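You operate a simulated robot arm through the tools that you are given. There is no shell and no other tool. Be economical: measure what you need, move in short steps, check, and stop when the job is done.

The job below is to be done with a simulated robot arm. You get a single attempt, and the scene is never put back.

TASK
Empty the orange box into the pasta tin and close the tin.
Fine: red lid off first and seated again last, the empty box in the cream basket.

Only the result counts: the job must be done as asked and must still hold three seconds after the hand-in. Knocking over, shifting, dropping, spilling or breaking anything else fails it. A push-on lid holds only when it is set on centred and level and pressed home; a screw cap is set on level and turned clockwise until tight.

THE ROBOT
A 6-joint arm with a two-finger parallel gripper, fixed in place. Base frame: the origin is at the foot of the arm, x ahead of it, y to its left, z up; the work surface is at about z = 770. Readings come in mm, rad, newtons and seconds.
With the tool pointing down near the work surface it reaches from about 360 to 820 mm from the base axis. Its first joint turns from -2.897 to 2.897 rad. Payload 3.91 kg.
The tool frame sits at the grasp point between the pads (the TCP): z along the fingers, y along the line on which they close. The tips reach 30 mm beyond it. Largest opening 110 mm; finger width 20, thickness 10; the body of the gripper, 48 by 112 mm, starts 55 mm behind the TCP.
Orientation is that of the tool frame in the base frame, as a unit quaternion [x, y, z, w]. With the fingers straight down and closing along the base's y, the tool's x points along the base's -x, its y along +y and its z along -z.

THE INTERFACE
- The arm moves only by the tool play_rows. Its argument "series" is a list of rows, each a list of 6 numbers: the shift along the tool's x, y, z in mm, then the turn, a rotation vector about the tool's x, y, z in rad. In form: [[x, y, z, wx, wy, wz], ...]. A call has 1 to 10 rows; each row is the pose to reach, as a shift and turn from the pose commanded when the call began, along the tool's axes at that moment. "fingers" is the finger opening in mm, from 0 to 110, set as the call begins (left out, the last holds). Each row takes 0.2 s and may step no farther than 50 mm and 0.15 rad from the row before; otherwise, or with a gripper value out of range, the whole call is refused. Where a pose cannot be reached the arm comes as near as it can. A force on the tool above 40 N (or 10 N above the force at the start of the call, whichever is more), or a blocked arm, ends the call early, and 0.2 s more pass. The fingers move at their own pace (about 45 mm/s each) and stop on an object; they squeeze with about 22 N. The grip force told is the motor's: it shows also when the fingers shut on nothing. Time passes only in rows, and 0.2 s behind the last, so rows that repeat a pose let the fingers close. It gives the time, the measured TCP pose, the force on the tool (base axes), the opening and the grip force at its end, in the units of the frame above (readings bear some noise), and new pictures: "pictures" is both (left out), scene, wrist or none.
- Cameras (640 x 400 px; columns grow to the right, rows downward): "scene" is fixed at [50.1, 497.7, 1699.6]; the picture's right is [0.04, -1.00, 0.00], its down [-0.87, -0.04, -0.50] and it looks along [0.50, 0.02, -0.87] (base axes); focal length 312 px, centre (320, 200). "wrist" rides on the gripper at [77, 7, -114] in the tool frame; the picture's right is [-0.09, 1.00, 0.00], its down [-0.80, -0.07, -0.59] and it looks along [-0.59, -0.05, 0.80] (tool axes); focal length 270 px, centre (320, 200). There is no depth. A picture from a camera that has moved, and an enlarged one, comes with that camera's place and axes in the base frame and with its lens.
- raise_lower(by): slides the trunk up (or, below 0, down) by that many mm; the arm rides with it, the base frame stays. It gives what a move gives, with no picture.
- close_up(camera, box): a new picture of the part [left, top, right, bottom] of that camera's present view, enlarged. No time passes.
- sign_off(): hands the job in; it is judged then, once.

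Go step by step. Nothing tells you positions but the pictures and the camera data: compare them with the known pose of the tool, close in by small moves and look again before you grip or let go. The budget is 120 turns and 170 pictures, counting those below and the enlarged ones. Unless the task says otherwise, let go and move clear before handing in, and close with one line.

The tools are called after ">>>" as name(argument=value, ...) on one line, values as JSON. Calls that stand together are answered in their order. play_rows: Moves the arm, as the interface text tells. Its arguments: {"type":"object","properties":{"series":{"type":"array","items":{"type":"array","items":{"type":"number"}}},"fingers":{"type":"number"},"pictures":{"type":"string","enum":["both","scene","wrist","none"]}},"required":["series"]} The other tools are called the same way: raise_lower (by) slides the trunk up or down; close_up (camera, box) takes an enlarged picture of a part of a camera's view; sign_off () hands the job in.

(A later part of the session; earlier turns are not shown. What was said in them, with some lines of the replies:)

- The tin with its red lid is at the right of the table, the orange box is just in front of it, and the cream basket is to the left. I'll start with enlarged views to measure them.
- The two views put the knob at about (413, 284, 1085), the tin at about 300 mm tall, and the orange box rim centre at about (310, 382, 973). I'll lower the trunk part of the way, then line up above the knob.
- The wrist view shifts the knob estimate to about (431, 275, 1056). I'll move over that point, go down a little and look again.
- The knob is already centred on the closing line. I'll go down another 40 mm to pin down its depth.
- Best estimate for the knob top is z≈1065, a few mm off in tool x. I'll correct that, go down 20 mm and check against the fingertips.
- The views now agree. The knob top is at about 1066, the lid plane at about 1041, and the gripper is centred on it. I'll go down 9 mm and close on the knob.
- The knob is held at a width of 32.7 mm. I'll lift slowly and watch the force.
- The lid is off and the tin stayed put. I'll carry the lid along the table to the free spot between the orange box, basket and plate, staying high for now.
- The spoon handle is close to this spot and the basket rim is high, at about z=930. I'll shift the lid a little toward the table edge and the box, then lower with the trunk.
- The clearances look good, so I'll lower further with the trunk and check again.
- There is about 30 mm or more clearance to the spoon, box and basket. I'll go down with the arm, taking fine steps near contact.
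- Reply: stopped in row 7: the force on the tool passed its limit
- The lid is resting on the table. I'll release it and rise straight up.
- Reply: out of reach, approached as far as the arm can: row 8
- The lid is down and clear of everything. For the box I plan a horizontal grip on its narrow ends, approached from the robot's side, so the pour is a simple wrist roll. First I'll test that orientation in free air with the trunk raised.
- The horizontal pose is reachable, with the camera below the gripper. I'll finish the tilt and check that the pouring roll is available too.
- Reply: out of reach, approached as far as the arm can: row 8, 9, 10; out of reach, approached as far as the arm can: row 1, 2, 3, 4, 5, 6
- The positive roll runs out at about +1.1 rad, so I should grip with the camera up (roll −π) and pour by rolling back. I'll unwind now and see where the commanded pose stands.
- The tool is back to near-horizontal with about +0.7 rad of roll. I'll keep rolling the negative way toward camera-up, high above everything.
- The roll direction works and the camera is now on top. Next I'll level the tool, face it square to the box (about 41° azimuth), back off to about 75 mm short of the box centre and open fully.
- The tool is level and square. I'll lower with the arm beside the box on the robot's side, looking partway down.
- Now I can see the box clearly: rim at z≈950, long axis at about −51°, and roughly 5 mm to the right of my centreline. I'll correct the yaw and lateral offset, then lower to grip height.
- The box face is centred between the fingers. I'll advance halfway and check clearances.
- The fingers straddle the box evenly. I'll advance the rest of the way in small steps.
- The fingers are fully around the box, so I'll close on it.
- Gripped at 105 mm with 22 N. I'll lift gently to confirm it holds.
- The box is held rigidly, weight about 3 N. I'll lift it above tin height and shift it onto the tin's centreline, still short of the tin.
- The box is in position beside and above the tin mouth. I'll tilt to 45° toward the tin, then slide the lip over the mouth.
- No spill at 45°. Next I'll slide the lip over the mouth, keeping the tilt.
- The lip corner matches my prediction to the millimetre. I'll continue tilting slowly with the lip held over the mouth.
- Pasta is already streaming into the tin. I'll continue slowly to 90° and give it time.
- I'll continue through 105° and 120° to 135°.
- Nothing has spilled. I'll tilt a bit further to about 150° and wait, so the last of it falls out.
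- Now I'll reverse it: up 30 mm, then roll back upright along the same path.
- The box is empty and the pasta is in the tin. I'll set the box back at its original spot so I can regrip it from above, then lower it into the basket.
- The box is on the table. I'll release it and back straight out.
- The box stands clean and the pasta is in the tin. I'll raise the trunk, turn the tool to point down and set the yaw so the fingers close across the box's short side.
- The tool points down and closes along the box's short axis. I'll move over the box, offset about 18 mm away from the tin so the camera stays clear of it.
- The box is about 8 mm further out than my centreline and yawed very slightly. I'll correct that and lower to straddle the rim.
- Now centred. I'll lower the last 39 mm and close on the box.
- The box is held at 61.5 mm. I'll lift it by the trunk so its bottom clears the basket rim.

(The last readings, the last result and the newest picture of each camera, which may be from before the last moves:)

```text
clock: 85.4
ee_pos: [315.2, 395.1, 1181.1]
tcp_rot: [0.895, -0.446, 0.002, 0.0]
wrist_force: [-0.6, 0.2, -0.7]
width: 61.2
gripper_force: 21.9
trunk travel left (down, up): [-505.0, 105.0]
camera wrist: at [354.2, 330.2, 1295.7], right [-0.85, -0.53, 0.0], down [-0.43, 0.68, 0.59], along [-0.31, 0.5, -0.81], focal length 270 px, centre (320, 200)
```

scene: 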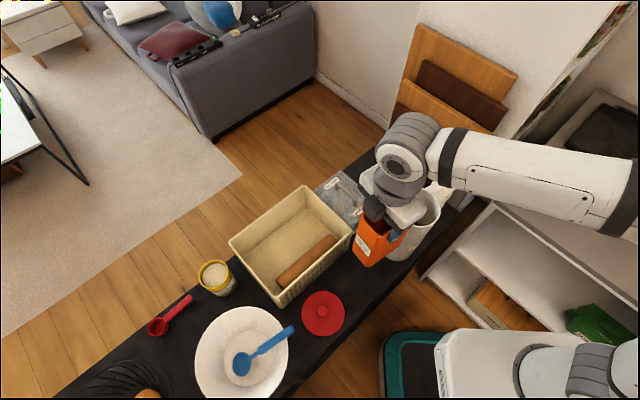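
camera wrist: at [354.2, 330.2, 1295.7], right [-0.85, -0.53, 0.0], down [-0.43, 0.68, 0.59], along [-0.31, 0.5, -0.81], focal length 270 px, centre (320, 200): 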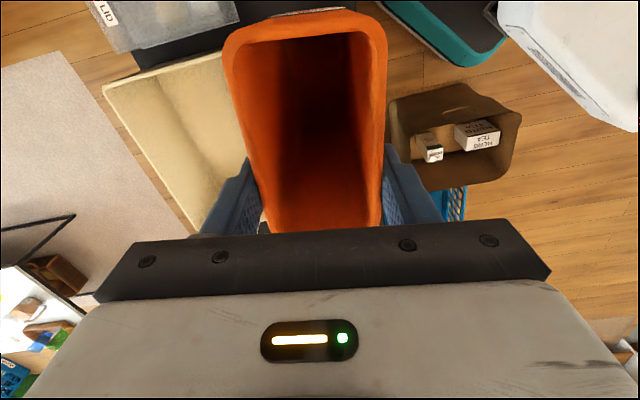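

Triangulating again puts the basket rim at z≈903, with the rolling pin along its near side. I'll carry the box over the free far half of the basket and align it with the basket.

>>> play_rows(series=[[-22, -33, 0, 0, 0, -0.04], [-44, -65, 0, 0, 0, -0.08], [-66, -98, 0, 0, 0, -0.12], [-88, -131, 0, 0, 0, -0.16], [-110, -163, 0, 0, 0, -0.2], [-132, -195.8, 0, 0, 0, -0.226], [-132, -195.8, 0, 0, 0, -0.226]], pictures="both")

>>> close_up(camera="scene", box=[220, 160, 380, 310])

```text
clock: 87.0
ee_pos: [391.9, 618.3, 1181.3]
tcp_rot: [0.94, -0.342, 0.002, 0.001]
wrist_force: [-0.7, 0.1, -0.8]
width: 61.2
gripper_force: 22.2
trunk travel left (down, up): [-505.0, 105.0]
camera wrist: at [445.9, 563.7, 1296.6], right [-0.71, -0.71, 0.0], down [-0.57, 0.57, 0.59], along [-0.42, 0.42, -0.81], focal length 270 px, centre (320, 200)
```

scene: 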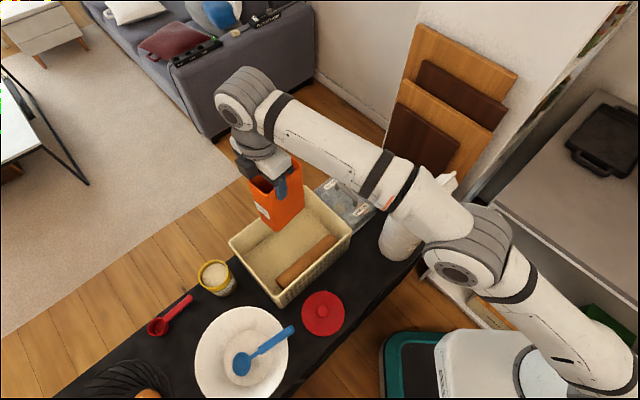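
wrist: 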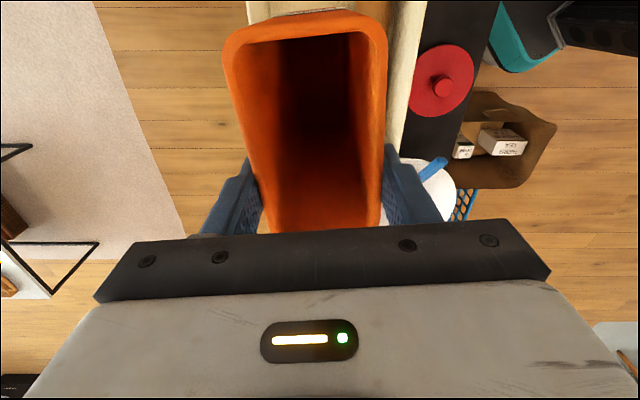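

```text
2.67 times, centred on (300, 235) of scene
camera zoom: at [50.1, 497.7, 1699.6], right [0.04, -1.0, 0.0], down [-0.87, -0.04, -0.5], along [0.5, 0.02, -0.87], focal length 832 px, centre (373, 107)
```

zoom: 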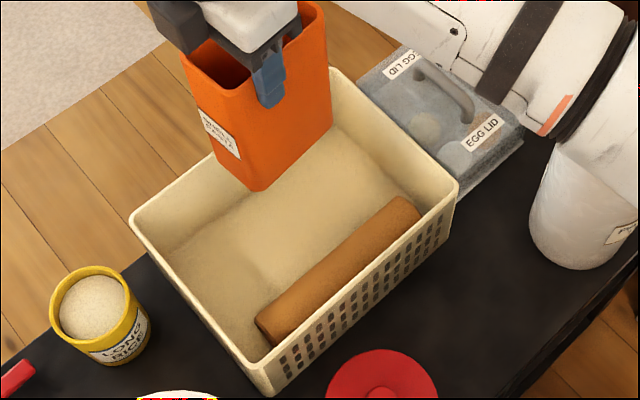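

The forearm is well clear of the tin in plan. I'll lower partway with the trunk and check the fit.

>>> raise_lower(by=-140)

>>> play_rows(series=[[0, 0, 0, 0, 0, 0]], pictures="both")

>>> close_up(camera="scene", box=[220, 160, 380, 310])

```text
clock: 88.6
ee_pos: [392.1, 617.9, 1042.0]
tcp_rot: [0.939, -0.343, 0.002, -0.001]
wrist_force: [-0.2, -0.3, -1.1]
width: 61.6
gripper_force: 22.5
trunk travel left (down, up): [-365.0, 245.0]
```

```text
clock: 89.0
ee_pos: [392.8, 618.0, 1040.7]
tcp_rot: [0.939, -0.344, 0.002, 0.001]
wrist_force: [-0.4, 0.1, -0.6]
width: 61.7
gripper_force: 22.1
trunk travel left (down, up): [-365.0, 245.0]
camera wrist: at [446.5, 563.9, 1156.1], right [-0.71, -0.71, 0.0], down [-0.57, 0.57, 0.59], along [-0.42, 0.42, -0.81], focal length 270 px, centre (320, 200)
```

scene: 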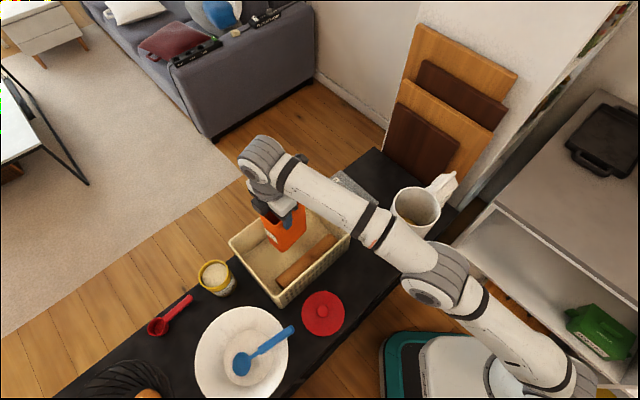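
wrist: 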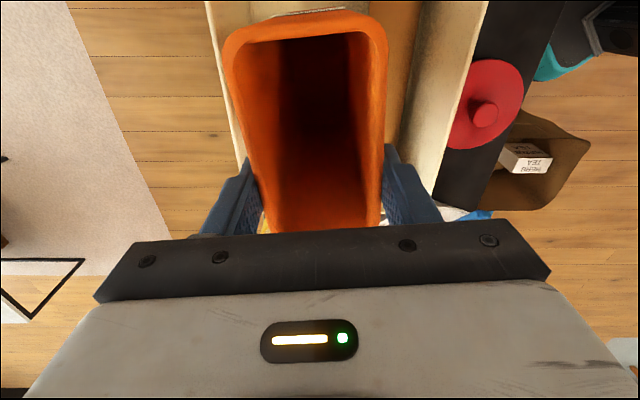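

```text
2.67 times, centred on (300, 235) of scene
camera zoom: at [50.1, 497.7, 1699.6], right [0.04, -1.0, 0.0], down [-0.87, -0.04, -0.5], along [0.5, 0.02, -0.87], focal length 832 px, centre (373, 107)
```

zoom: 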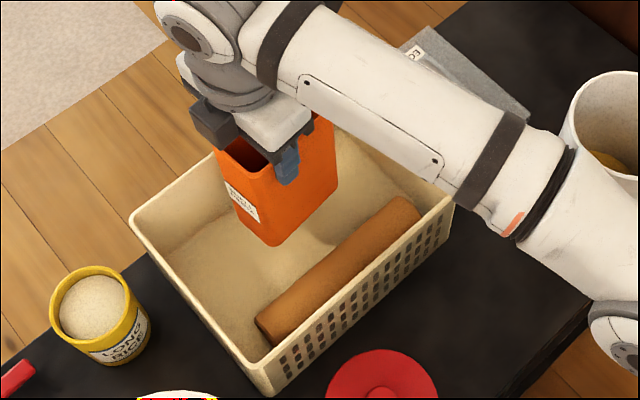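

The box has about 20–30 mm to the pin and the far wall. I'll lower further, taking the last bit in fine steps.

>>> raise_lower(by=-75)

>>> play_rows(series=[[0, 0, 4, 0, 0, 0], [0, 0, 8, 0, 0, 0], [0, 0, 10, 0, 0, 0], [0, 0, 12, 0, 0, 0], [0, 0, 14, 0, 0, 0], [0, 0, 14, 0, 0, 0]], pictures="both")

```text
clock: 90.2
ee_pos: [391.5, 618.4, 966.5]
tcp_rot: [0.94, -0.342, 0.001, 0.001]
wrist_force: [-0.1, -0.1, -0.3]
width: 61.2
gripper_force: 22.2
trunk travel left (down, up): [-290.0, 320.0]
```

```text
clock: 91.5
ee_pos: [392.8, 617.1, 952.9]
tcp_rot: [0.94, -0.342, 0.002, 0.001]
wrist_force: [0.3, 0.1, 0.5]
width: 61.5
gripper_force: 22.0
trunk travel left (down, up): [-290.0, 320.0]
camera wrist: at [446.7, 563.7, 1067.2], right [-0.71, -0.71, 0.0], down [-0.57, 0.57, 0.59], along [-0.42, 0.42, -0.81], focal length 270 px, centre (320, 200)
```

scene: 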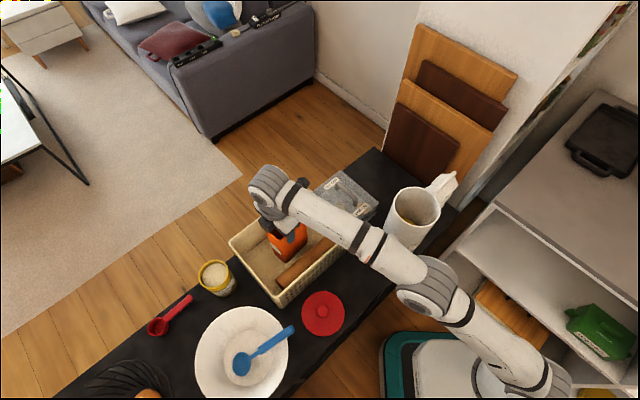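
wrist: 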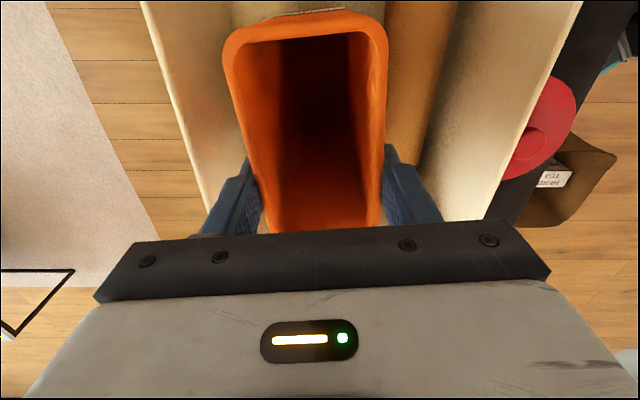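

>>> play_rows(series=[[0, 0, 2, 0, 0, 0], [0, 0, 3, 0, 0, 0], [0, 0, 4, 0, 0, 0], [0, 0, 5, 0, 0, 0], [0, 0, 6, 0, 0, 0], [0, 0, 6, 0, 0, 0]], pictures="none")

```text
clock: 93.0
ee_pos: [392.1, 619.1, 947.4]
tcp_rot: [0.939, -0.343, 0.001, 0.0]
wrist_force: [1.6, -0.6, 1.9]
width: 61.4
gripper_force: 22.0
trunk travel left (down, up): [-290.0, 320.0]
```

>>> play_rows(series=[[0, 0, 1, 0, 0, 0], [0, 0, 2, 0, 0, 0], [0, 0, 2, 0, 0, 0]], pictures="none")

```text
clock: 93.8
ee_pos: [392.6, 618.0, 947.1]
tcp_rot: [0.939, -0.343, 0.003, -0.002]
wrist_force: [0.7, 5.0, 16.6]
width: 61.5
gripper_force: 22.1
trunk travel left (down, up): [-290.0, 320.0]
```

The box is on the basket floor. I'll ease off, open, and rise clear.

>>> play_rows(series=[[0, 0, -1.5, 0, 0, 0], [0, 0, -1.5, 0, 0, 0]], pictures="none")

>>> play_rows(series=[[0, 0, 0, 0, 0, 0], [0, 0, 0, 0, 0, 0], [0, 0, 0, 0, 0, 0], [0, 0, -20, 0, 0, 0], [0, 0, -50, 0, 0, 0], [0, 0, -80, 0, 0, 0], [0, 0, -110, 0, 0, 0]], fingers=90, pictures="both")

>>> raise_lower(by=100)

>>> close_up(camera="scene", box=[220, 160, 380, 310])

```text
clock: 94.3
ee_pos: [392.1, 617.9, 946.3]
tcp_rot: [0.939, -0.343, 0.002, 0.0]
wrist_force: [1.4, 3.9, 13.1]
width: 61.4
gripper_force: 21.9
trunk travel left (down, up): [-290.0, 320.0]
```

```text
clock: 96.0
ee_pos: [381.7, 598.2, 1030.1]
tcp_rot: [0.94, -0.342, 0.002, 0.0]
wrist_force: [-0.2, 0.1, -0.5]
width: 90.0
gripper_force: 0.0
out of reach, approached as far as the arm can: row 5, 6, 7
trunk travel left (down, up): [-290.0, 320.0]
camera wrist: at [435.8, 544.4, 1144.5], right [-0.71, -0.71, 0.0], down [-0.57, 0.57, 0.59], along [-0.42, 0.42, -0.81], focal length 270 px, centre (320, 200)
```

scene: 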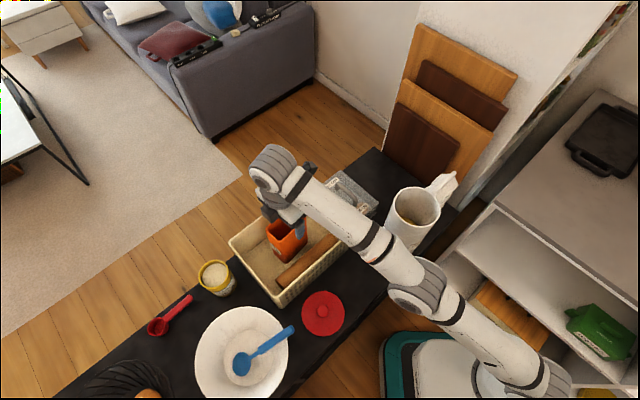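
wrist: 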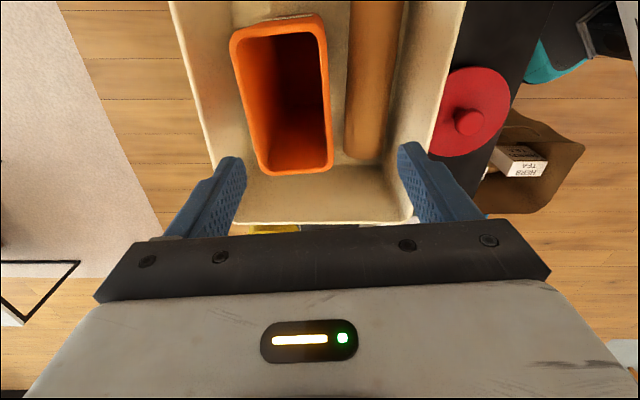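

```text
clock: 97.3
ee_pos: [382.2, 598.8, 1129.7]
tcp_rot: [0.939, -0.343, 0.001, 0.001]
wrist_force: [0.8, 0.4, -0.3]
width: 90.2
gripper_force: 0.0
trunk travel left (down, up): [-390.0, 220.0]
```

```text
2.67 times, centred on (300, 235) of scene
camera zoom: at [50.1, 497.7, 1699.6], right [0.04, -1.0, 0.0], down [-0.87, -0.04, -0.5], along [0.5, 0.02, -0.87], focal length 832 px, centre (373, 107)
```

zoom: 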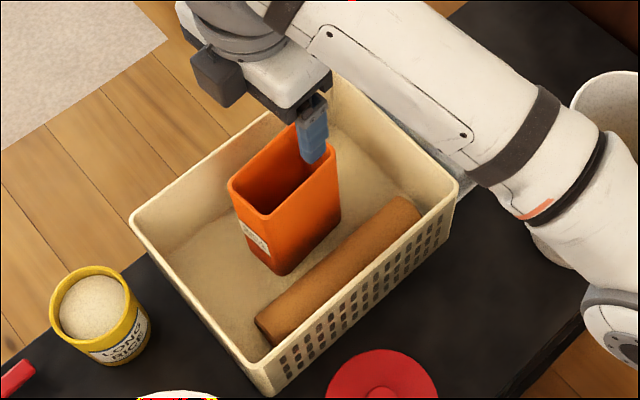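

The box stands cleanly in the basket. Now for the lid: I'll return above it with the same yaw I used before.

>>> play_rows(series=[[-7, 21, 0, 0, 0, 0.15], [-14, 43, 0, 0, 0, 0.3], [-21, 64, 0, 0, 0, 0.45], [-28, 86, 0, 0, 0, 0.6], [-35, 107, 0, 0, 0, 0.75], [-42, 128, 0, 0, 0, 0.9], [-49, 150, 0, 0, 0, 1.05], [-56, 171, 0, 0, 0, 1.2], [-63, 192.6, 0, 0, 0, 1.35], [-63, 192.6, 0, 0, 0, 1.5]], fingers=70, pictures="none")

>>> play_rows(series=[[0, 0, 0, 0, 0, 0.113], [0, 0, 0, 0, 0, 0.113]], pictures="both")

```text
clock: 99.5
ee_pos: [209.5, 491.8, 1129.6]
tcp_rot: [-0.454, 0.891, -0.002, 0.0]
wrist_force: [-0.2, 0.6, -0.4]
width: 69.9
gripper_force: 0.0
trunk travel left (down, up): [-390.0, 220.0]
```

```text
clock: 100.1
ee_pos: [209.7, 491.8, 1131.7]
tcp_rot: [-0.402, 0.915, -0.001, 0.001]
wrist_force: [0.1, -1.4, 1.3]
width: 70.1
gripper_force: 0.1
trunk travel left (down, up): [-390.0, 220.0]
camera wrist: at [152.3, 440.0, 1244.6], right [-0.67, 0.74, 0.0], down [0.59, 0.54, 0.6], along [0.44, 0.4, -0.8], focal length 270 px, centre (320, 200)
```

scene: 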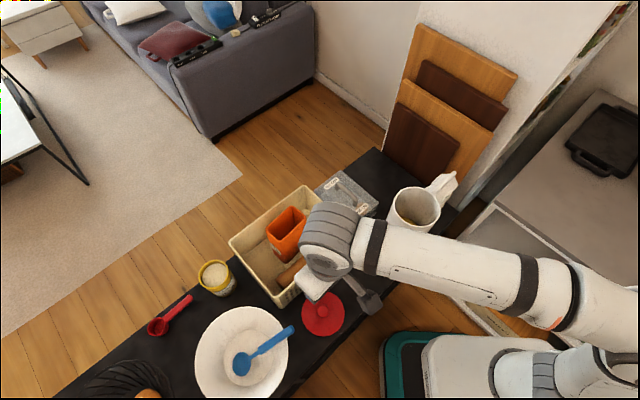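
wrist: 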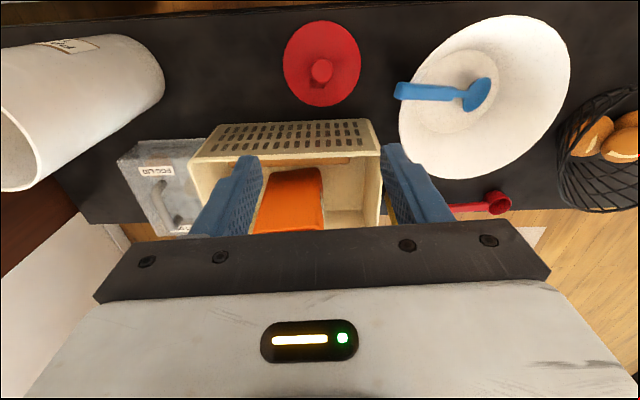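

The knob is right under the gripper. I'll lower with the trunk as before, then check close up.

>>> raise_lower(by=-240)

>>> play_rows(series=[[0, 0, 20, 0, 0, 0], [0, 0, 35, 0, 0, 0], [0, 0, 45, 0, 0, 0], [0, 0, 45, 0, 0, 0]], pictures="both")

>>> close_up(camera="wrist", box=[220, 0, 420, 250])

```text
clock: 102.6
ee_pos: [210.3, 491.6, 889.8]
tcp_rot: [-0.402, 0.916, -0.001, 0.001]
wrist_force: [0.1, -0.6, -0.8]
width: 70.0
gripper_force: 0.0
trunk travel left (down, up): [-150.0, 460.0]
```

```text
clock: 103.6
ee_pos: [208.8, 491.6, 844.7]
tcp_rot: [-0.403, 0.915, -0.002, 0.001]
wrist_force: [0.1, -0.6, 0.1]
width: 69.9
gripper_force: 0.2
trunk travel left (down, up): [-150.0, 460.0]
camera wrist: at [152.1, 439.6, 958.5], right [-0.68, 0.74, 0.0], down [0.59, 0.54, 0.59], along [0.44, 0.4, -0.8], focal length 270 px, centre (320, 200)
```

scene: 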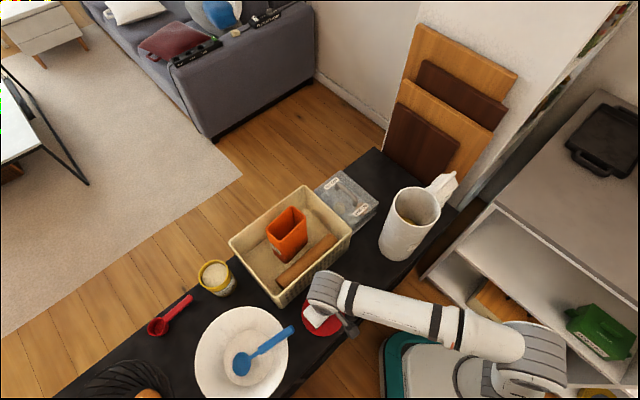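
wrist: 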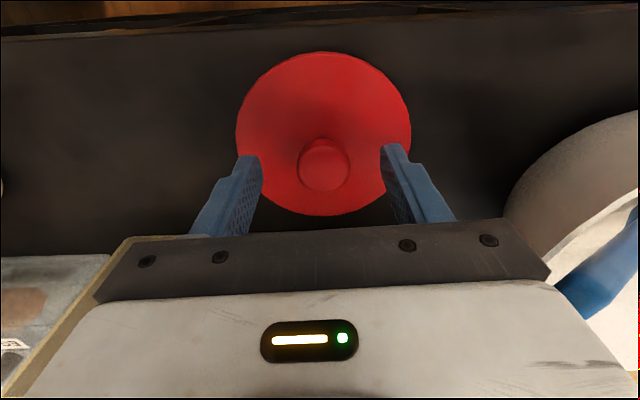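

```text
1.60 times, centred on (320, 125) of wrist
camera zoom: at [152.1, 439.6, 958.5], right [-0.68, 0.74, 0.0], down [0.59, 0.54, 0.59], along [0.44, 0.4, -0.8], focal length 432 px, centre (320, 320)
```

zoom: 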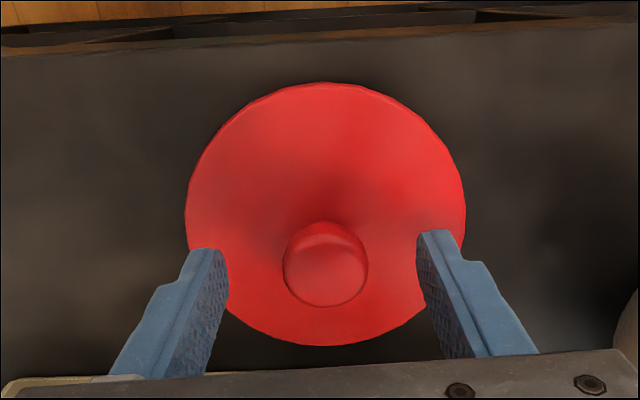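

The lid is flat and the knob is about 2 mm to the right. I'll correct, go down to the equivalent grip depth and close.

>>> play_rows(series=[[0, 2, 0, 0, 0, 0], [0, 2, 8, 0, 0, 0], [0, 2, 14.5, 0, 0, 0], [0, 2, 14.5, 0, 0, 0]], pictures="none")

>>> play_rows(series=[[0, 0, 0, 0, 0, 0], [0, 0, 0, 0, 0, 0], [0, 0, 0, 0, 0, 0], [0, 0, 0, 0, 0, 0]], fingers=10, pictures="wrist")

>>> play_rows(series=[[0, 0, -3, 0, 0, 0], [0, 0, -10, 0, 0, 0], [0, 0, -30, 0, 0, 0], [0, 0, -60, 0, 0, 0], [0, 0, -60, 0, 0, 0]], pictures="wrist")

```text
clock: 104.6
ee_pos: [207.1, 493.2, 830.3]
tcp_rot: [-0.403, 0.915, -0.002, 0.001]
wrist_force: [0.3, 0.4, -0.6]
width: 70.1
gripper_force: 0.1
trunk travel left (down, up): [-150.0, 460.0]
```

```text
clock: 105.6
ee_pos: [208.1, 493.1, 829.5]
tcp_rot: [-0.403, 0.915, -0.001, 0.001]
wrist_force: [0.6, 0.3, -0.1]
width: 32.8
gripper_force: 21.6
trunk travel left (down, up): [-150.0, 460.0]
camera wrist: at [150.6, 441.1, 944.5], right [-0.68, 0.74, 0.0], down [0.59, 0.54, 0.6], along [0.44, 0.4, -0.8], focal length 270 px, centre (320, 200)
```

wrist: 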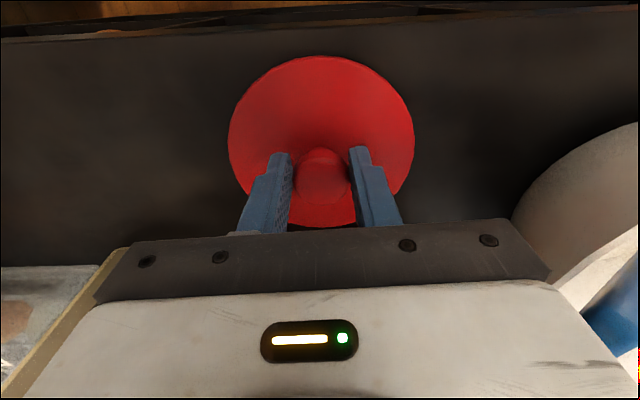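

```text
clock: 106.8
ee_pos: [208.4, 494.2, 890.8]
tcp_rot: [-0.404, 0.915, -0.001, 0.001]
wrist_force: [0.3, 0.3, -1.0]
width: 32.5
gripper_force: 22.0
trunk travel left (down, up): [-150.0, 460.0]
camera wrist: at [150.7, 442.1, 1005.4], right [-0.68, 0.74, 0.0], down [0.59, 0.54, 0.6], along [0.44, 0.4, -0.8], focal length 270 px, centre (320, 200)
```

wrist: 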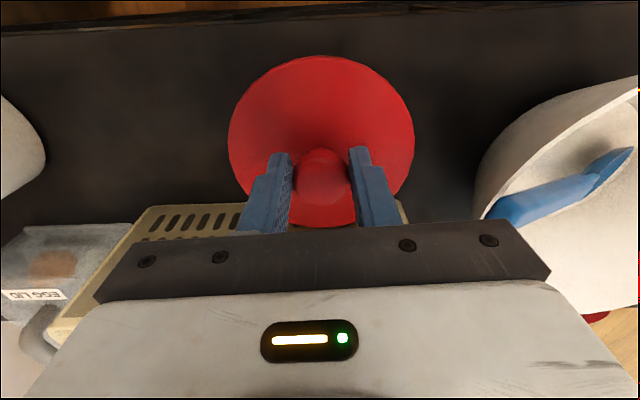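

Lid lifted. It sits about 3 mm further out in the grip than when I removed it, and I'll compensate for that. Next I raise the trunk and carry it back over the tin.

>>> raise_lower(by=250)

>>> play_rows(series=[[4, -46, 0, 0, 0, 0], [8, -92, 0, 0, 0, 0], [12, -138, 0, 0, 0, 0], [16, -184, 0, 0, 0, 0], [19, -230, 0, 0, 0, 0], [19, -268, 0, 0, 0, 0], [19, -290, 0, 0, 0, 0], [19, -310.5, 0, 0, 0, 0], [19, -310.5, 0, 0, 0, 0]], pictures="both")

```text
clock: 109.4
ee_pos: [208.3, 494.3, 1139.6]
tcp_rot: [-0.403, 0.915, -0.002, 0.001]
wrist_force: [0.3, -0.3, -0.2]
width: 32.7
gripper_force: 21.9
trunk travel left (down, up): [-400.0, 210.0]
```

```text
clock: 111.4
ee_pos: [424.6, 270.7, 1142.7]
tcp_rot: [-0.403, 0.915, -0.002, 0.001]
wrist_force: [0.5, -0.4, 0.5]
width: 32.7
gripper_force: 22.1
trunk travel left (down, up): [-400.0, 210.0]
camera wrist: at [367.3, 218.5, 1257.0], right [-0.68, 0.74, 0.0], down [0.59, 0.54, 0.6], along [0.44, 0.4, -0.8], focal length 270 px, centre (320, 200)
```

scene: 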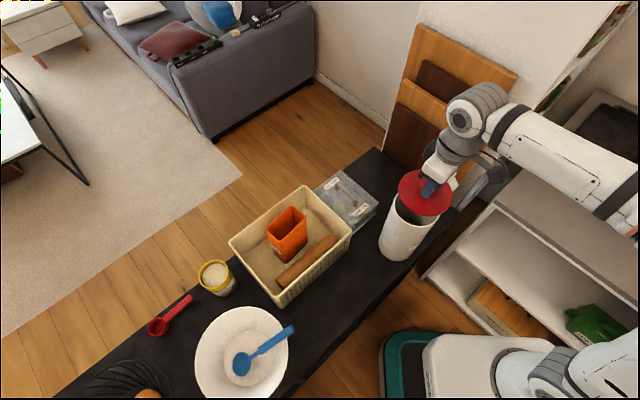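
wrist: 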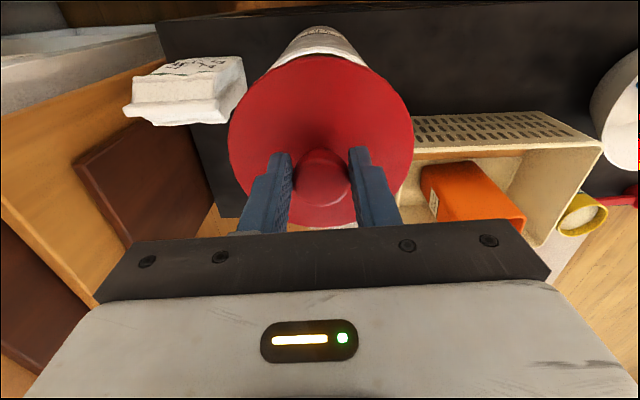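

Over the tin. I'll come down to just above the rim and inspect the alignment.

>>> play_rows(series=[[0, 0, 20, 0, 0, 0], [0, 0, 40, 0, 0, 0], [0, 0, 48, 0, 0, 0], [0, 0, 48, 0, 0, 0]], pictures="wrist")

>>> close_up(camera="scene", box=[370, 150, 470, 270])

>>> close_up(camera="wrist", box=[220, 0, 420, 250])

```text
clock: 112.4
ee_pos: [423.6, 271.0, 1092.8]
tcp_rot: [-0.403, 0.915, -0.002, 0.001]
wrist_force: [0.8, 0.2, -1.2]
width: 32.7
gripper_force: 22.0
trunk travel left (down, up): [-400.0, 210.0]
camera wrist: at [367.2, 218.8, 1207.9], right [-0.68, 0.74, 0.0], down [0.59, 0.54, 0.6], along [0.44, 0.4, -0.8], focal length 270 px, centre (320, 200)
```

wrist: 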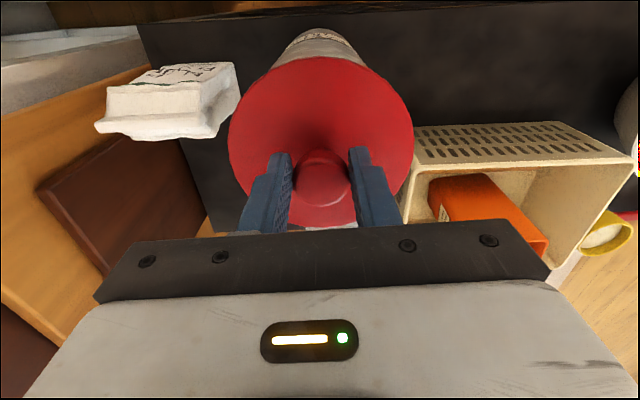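

```text
3.33 times, centred on (420, 210) of scene
camera zoom: at [50.1, 497.7, 1699.6], right [0.04, -1.0, 0.0], down [-0.87, -0.04, -0.5], along [0.5, 0.02, -0.87], focal length 1040 px, centre (-13, 167)
```

zoom: 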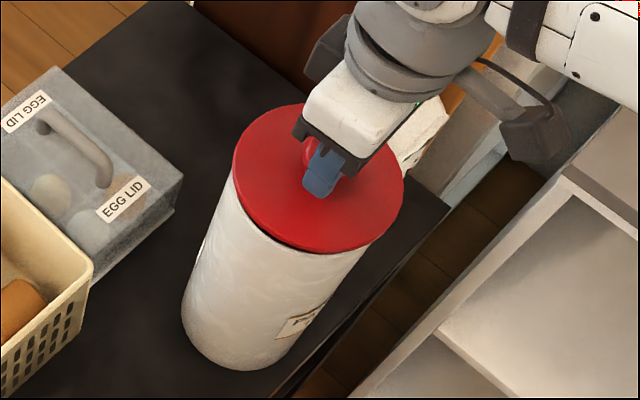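

```text
1.60 times, centred on (320, 125) of wrist
camera zoom: at [367.2, 218.8, 1207.9], right [-0.68, 0.74, 0.0], down [0.59, 0.54, 0.6], along [0.44, 0.4, -0.8], focal length 432 px, centre (320, 320)
```

zoom: 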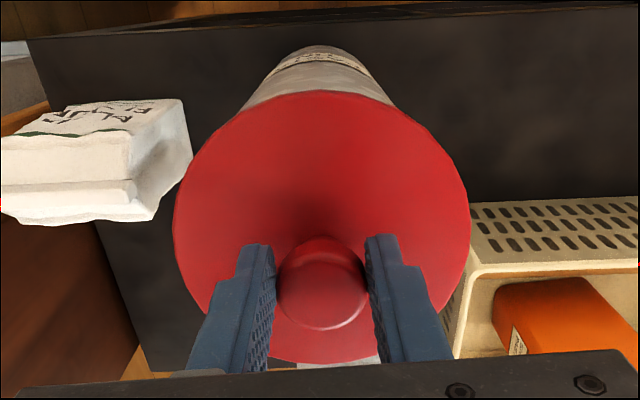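

The alignment looks right. I'll ease down in small steps and watch the force and height.

>>> play_rows(series=[[-0.7, -0.8, 0, 0, 0, 0], [-0.7, -0.8, 2, 0, 0, 0], [-0.7, -0.8, 4, 0, 0, 0], [-0.7, -0.8, 6, 0, 0, 0], [-0.7, -0.8, 7, 0, 0, 0], [-0.7, -0.8, 8, 0, 0, 0], [-0.7, -0.8, 8, 0, 0, 0]], pictures="none")

>>> close_up(camera="scene", box=[370, 150, 470, 270])

```text
clock: 114.0
ee_pos: [425.4, 270.9, 1084.8]
tcp_rot: [-0.402, 0.916, -0.002, 0.0]
wrist_force: [0.2, 0.0, -0.6]
width: 32.7
gripper_force: 21.9
trunk travel left (down, up): [-400.0, 210.0]
```

```text
3.33 times, centred on (420, 210) of scene
camera zoom: at [50.1, 497.7, 1699.6], right [0.04, -1.0, 0.0], down [-0.87, -0.04, -0.5], along [0.5, 0.02, -0.87], focal length 1040 px, centre (-13, 167)
```

zoom: 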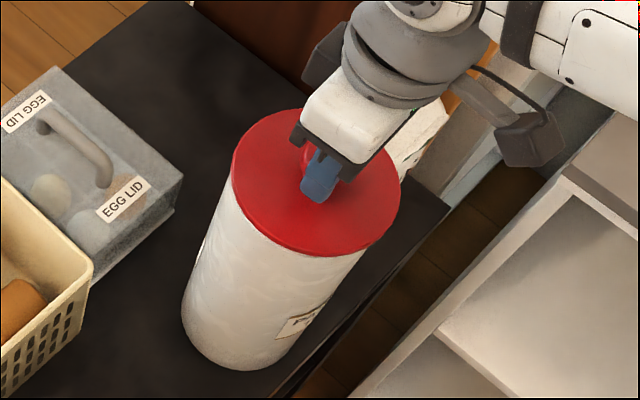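

The edges match the originally seated view once I allow for height. I'll continue down to seat it.

>>> play_rows(series=[[0, 0, 2, 0, 0, 0], [0, 0, 4, 0, 0, 0], [0, 0, 5, 0, 0, 0], [0, 0, 6, 0, 0, 0], [0, 0, 7, 0, 0, 0], [0, 0, 8, 0, 0, 0], [0, 0, 9, 0, 0, 0]], pictures="none")

>>> close_up(camera="scene", box=[370, 150, 470, 270])

```text
clock: 115.6
ee_pos: [424.8, 270.0, 1076.7]
tcp_rot: [-0.403, 0.915, -0.002, 0.001]
wrist_force: [0.4, 0.0, -1.6]
width: 32.8
gripper_force: 22.1
trunk travel left (down, up): [-400.0, 210.0]
```

```text
3.33 times, centred on (420, 210) of scene
camera zoom: at [50.1, 497.7, 1699.6], right [0.04, -1.0, 0.0], down [-0.87, -0.04, -0.5], along [0.5, 0.02, -0.87], focal length 1040 px, centre (-13, 167)
```

zoom: 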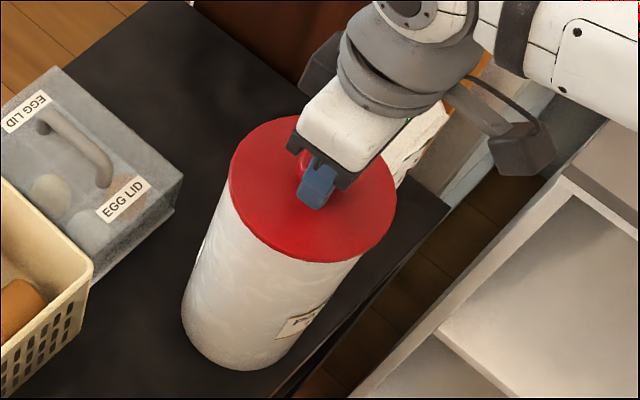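

>>> play_rows(series=[[0, 0, 1, 0, 0, 0], [0, 0, 2, 0, 0, 0], [0, 0, 3, 0, 0, 0], [0, 0, 4, 0, 0, 0], [0, 0, 5, 0, 0, 0], [0, 0, 5, 0, 0, 0]], pictures="wrist")

>>> close_up(camera="scene", box=[370, 150, 470, 270])

```text
clock: 117.0
ee_pos: [426.5, 270.3, 1071.8]
tcp_rot: [-0.403, 0.915, -0.002, 0.002]
wrist_force: [1.2, -0.1, 18.0]
width: 32.7
gripper_force: 22.1
trunk travel left (down, up): [-400.0, 210.0]
camera wrist: at [367.3, 217.8, 1186.1], right [-0.68, 0.74, 0.0], down [0.59, 0.54, 0.6], along [0.44, 0.4, -0.8], focal length 270 px, centre (320, 200)
```

wrist: 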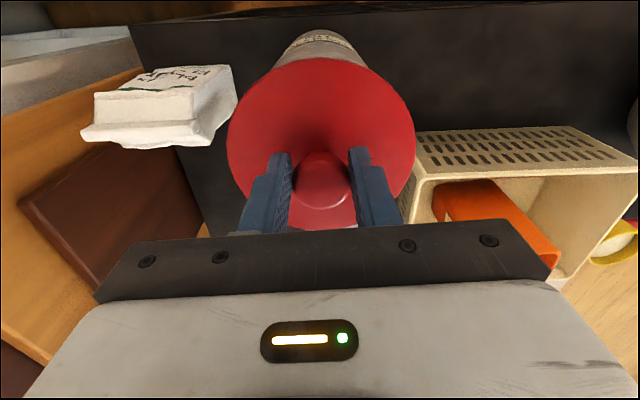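

```text
3.33 times, centred on (420, 210) of scene
camera zoom: at [50.1, 497.7, 1699.6], right [0.04, -1.0, 0.0], down [-0.87, -0.04, -0.5], along [0.5, 0.02, -0.87], focal length 1040 px, centre (-13, 167)
```

zoom: 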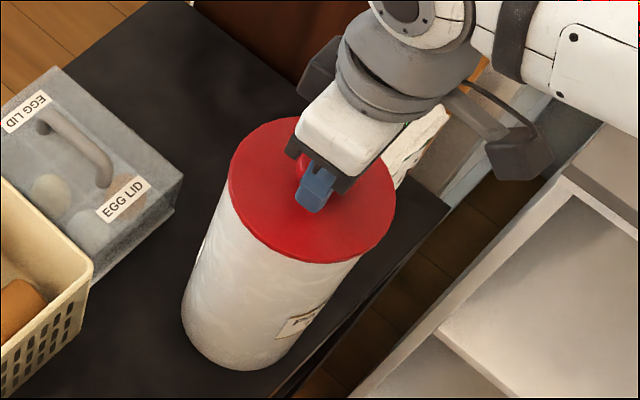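

There is firm contact (18 N) at the original seated height. I'll release, close the fingers above the knob, and press straight down on it to be sure it's home.

>>> play_rows(series=[[0, 0, 0, 0, 0, 0], [0, 0, 0, 0, 0, 0], [0, 0, 0, 0, 0, 0], [0, 0, -20, 0, 0, 0], [0, 0, -45, 0, 0, 0], [0, 0, -45, 0, 0, 0]], fingers=70, pictures="both")

>>> close_up(camera="wrist", box=[220, 0, 420, 250])

>>> play_rows(series=[[-1.5, 0, 0, 0, 0, 0], [-3, 0, 0, 0, 0, 0], [-3, 0, 0, 0, 0, 0], [-3, 0, 0, 0, 0, 0], [-3, 0, 0, 0, 0, 0]], fingers=0, pictures="wrist")

```text
clock: 118.4
ee_pos: [425.6, 269.2, 1115.6]
tcp_rot: [-0.403, 0.915, -0.001, 0.001]
wrist_force: [-0.3, 0.9, 0.1]
width: 69.9
gripper_force: 0.0
trunk travel left (down, up): [-400.0, 210.0]
camera wrist: at [368.7, 218.1, 1230.1], right [-0.68, 0.74, 0.0], down [0.59, 0.54, 0.6], along [0.44, 0.4, -0.8], focal length 270 px, centre (320, 200)
```

scene: 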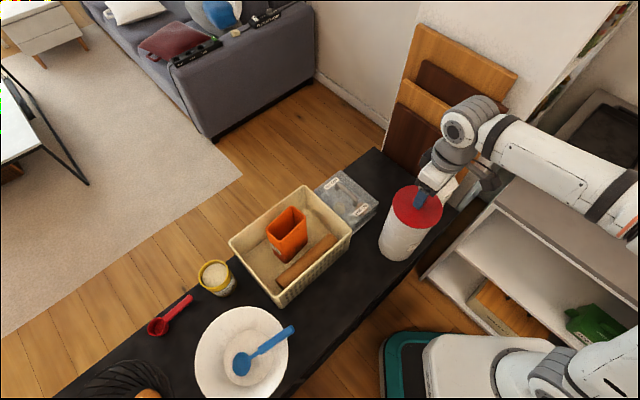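
wrist: 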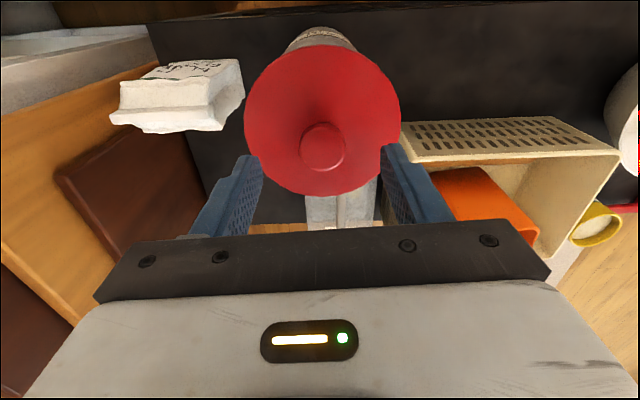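

```text
1.60 times, centred on (320, 125) of wrist
camera zoom: at [368.7, 218.1, 1230.1], right [-0.68, 0.74, 0.0], down [0.59, 0.54, 0.6], along [0.44, 0.4, -0.8], focal length 432 px, centre (320, 320)
```

zoom: 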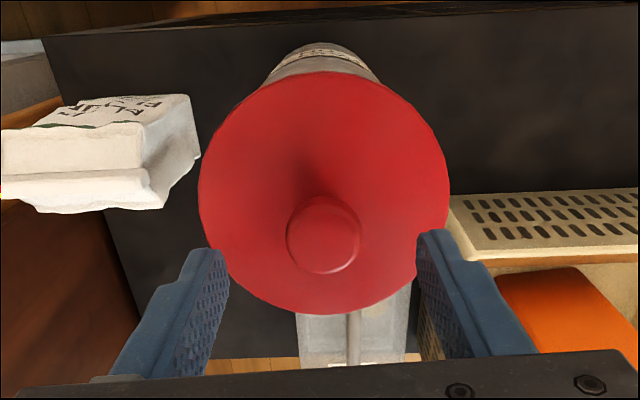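

```text
clock: 119.6
ee_pos: [426.1, 271.8, 1115.2]
tcp_rot: [-0.403, 0.915, -0.001, 0.001]
wrist_force: [0.1, -0.4, -0.6]
width: 0.0
gripper_force: 22.5
trunk travel left (down, up): [-400.0, 210.0]
camera wrist: at [370.3, 221.0, 1230.4], right [-0.68, 0.74, 0.0], down [0.59, 0.54, 0.6], along [0.44, 0.4, -0.8], focal length 270 px, centre (320, 200)
```

wrist: 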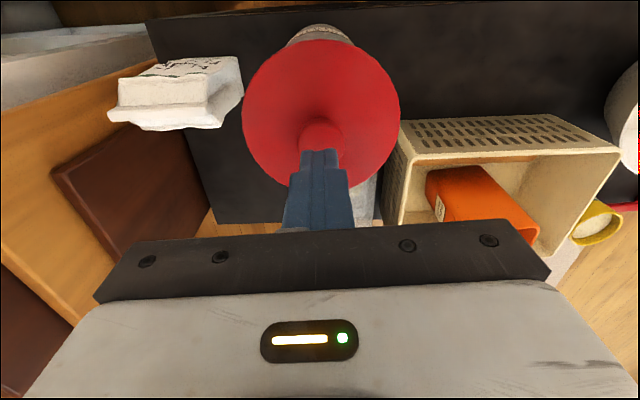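

The fingers are closed above the knob centre. I'll press down gently until the force limit.

>>> play_rows(series=[[1, 1, 10, 0, 0, 0], [1, 1, 15, 0, 0, 0], [1, 1, 18, 0, 0, 0], [1, 1, 20, 0, 0, 0], [1, 1, 22, 0, 0, 0], [1, 1, 24, 0, 0, 0], [1, 1, 26, 0, 0, 0], [1, 1, 28, 0, 0, 0], [1, 1, 30, 0, 0, 0]], pictures="wrist")

```text
clock: 121.6
ee_pos: [424.9, 272.7, 1090.7]
tcp_rot: [-0.403, 0.915, 0.0, 0.005]
wrist_force: [3.3, 2.9, 29.9]
width: 0.0
gripper_force: 22.2
trunk travel left (down, up): [-400.0, 210.0]
camera wrist: at [367.4, 219.8, 1204.6], right [-0.68, 0.74, 0.0], down [0.59, 0.54, 0.6], along [0.45, 0.4, -0.8], focal length 270 px, centre (320, 200)
```

wrist: 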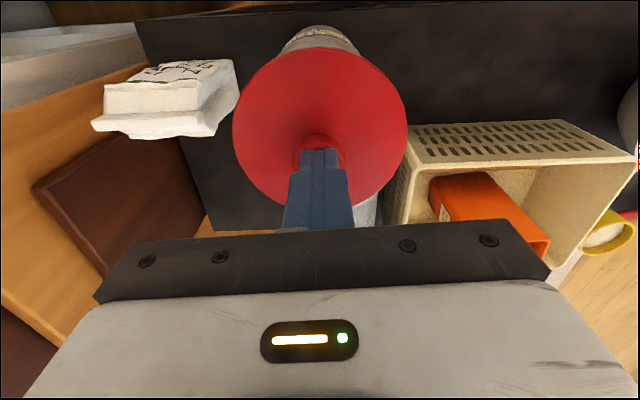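

>>> play_rows(series=[[0, 0, 2, 0, 0, 0], [0, 0, 4, 0, 0, 0], [0, 0, 6, 0, 0, 0], [0, 0, 8, 0, 0, 0], [0, 0, 10, 0, 0, 0]], pictures="none")

>>> close_up(camera="scene", box=[370, 150, 470, 270])

```text
clock: 121.9
ee_pos: [424.8, 273.2, 1090.9]
tcp_rot: [-0.403, 0.915, 0.0, 0.007]
wrist_force: [-3.0, -1.9, 14.3]
width: 0.0
gripper_force: 22.1
trunk travel left (down, up): [-400.0, 210.0]
stopped in row 1: the force on the tool passed its limit (the readings are from after the stop); the commanded pose is now the measured one
```

```text
3.33 times, centred on (420, 210) of scene
camera zoom: at [50.1, 497.7, 1699.6], right [0.04, -1.0, 0.0], down [-0.87, -0.04, -0.5], along [0.5, 0.02, -0.87], focal length 1040 px, centre (-13, 167)
```

zoom: 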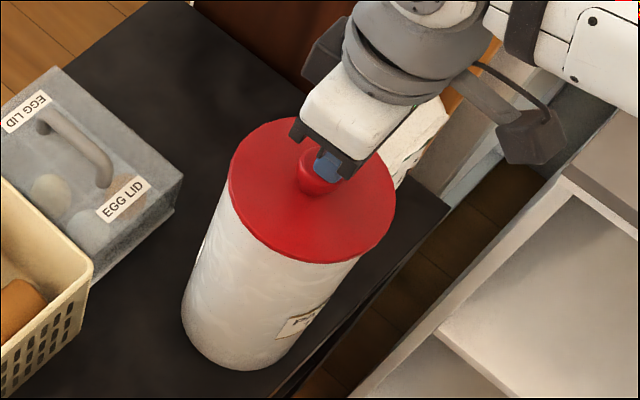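

The knob took over 40 N without moving, so the lid is home. I'll lift clear and take a final look.

>>> play_rows(series=[[0, 0, -20, 0, 0, 0], [0, 0, -60, 0, 0, 0], [30, 0, -90, 0, 0, 0], [70, 0, -110, 0, 0, 0], [110, 0, -110, 0, 0, 0], [110, 0, -110, 0, 0, 0]], pictures="both")

>>> close_up(camera="scene", box=[320, 160, 480, 300])

>>> close_up(camera="scene", box=[130, 160, 400, 400])

```text
clock: 123.3
ee_pos: [351.8, 191.8, 1199.1]
tcp_rot: [-0.402, 0.916, -0.001, 0.005]
wrist_force: [0.4, 0.3, 0.0]
width: 0.0
gripper_force: 21.9
trunk travel left (down, up): [-400.0, 210.0]
camera wrist: at [292.9, 138.1, 1312.1], right [-0.68, 0.74, 0.0], down [0.59, 0.54, 0.6], along [0.45, 0.4, -0.8], focal length 270 px, centre (320, 200)
```

scene: 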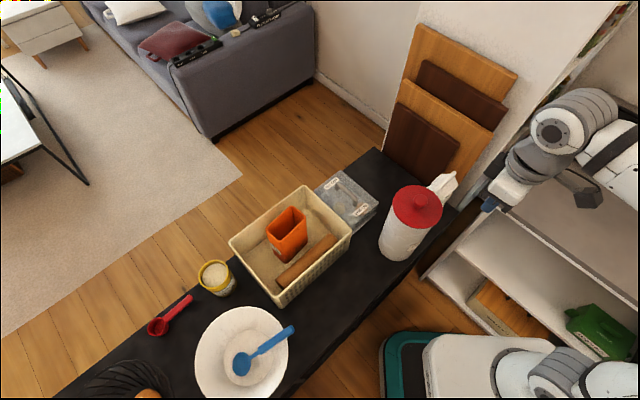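
wrist: 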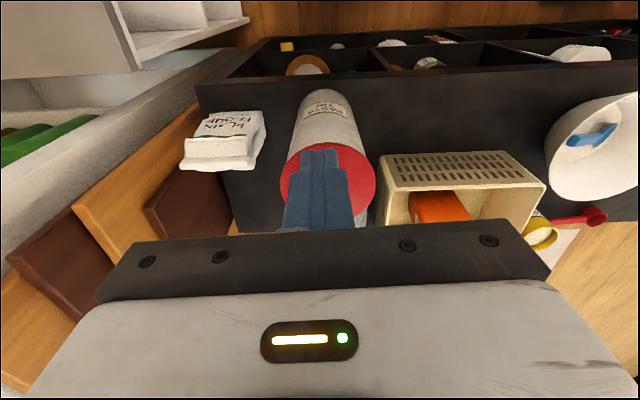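

```text
2.86 times, centred on (400, 230) of scene
camera zoom: at [50.1, 497.7, 1699.6], right [0.04, -1.0, 0.0], down [-0.87, -0.04, -0.5], along [0.5, 0.02, -0.87], focal length 891 px, centre (91, 114)
```

zoom: 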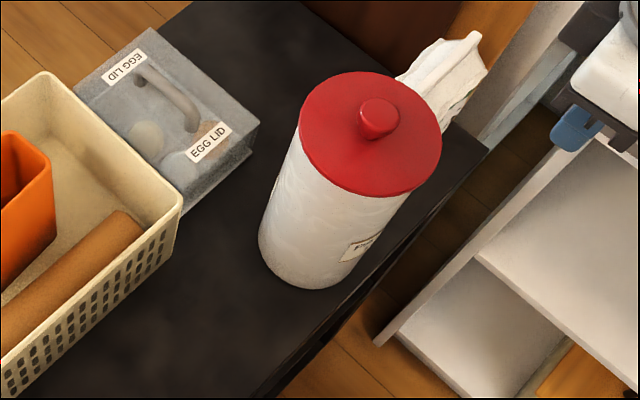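

```text
1.67 times, centred on (265, 280) of scene
camera zoom: at [50.1, 497.7, 1699.6], right [0.04, -1.0, 0.0], down [-0.87, -0.04, -0.5], along [0.5, 0.02, -0.87], focal length 520 px, centre (412, 67)
```

zoom: 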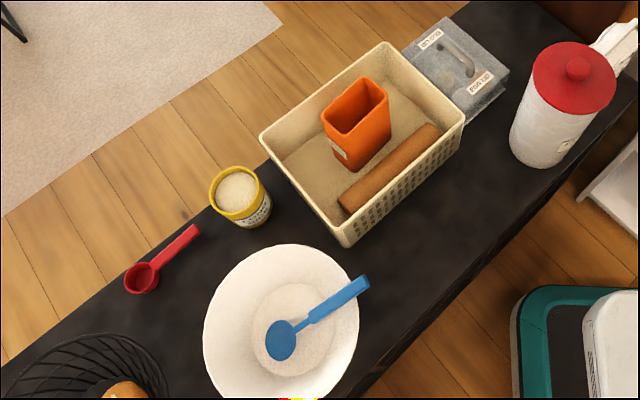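

The lid matches its original seated view to within a pixel or two. The tin, pin, basket and everything else are where they were, nothing has spilled, and the empty box stands in the basket. The arm is clear, so I'm handing in.

>>> sign_off()

```text
The job is handed in.
```

The pasta is in the tin, the red lid is back on and pressed home, and the empty orange box stands in the cream basket.
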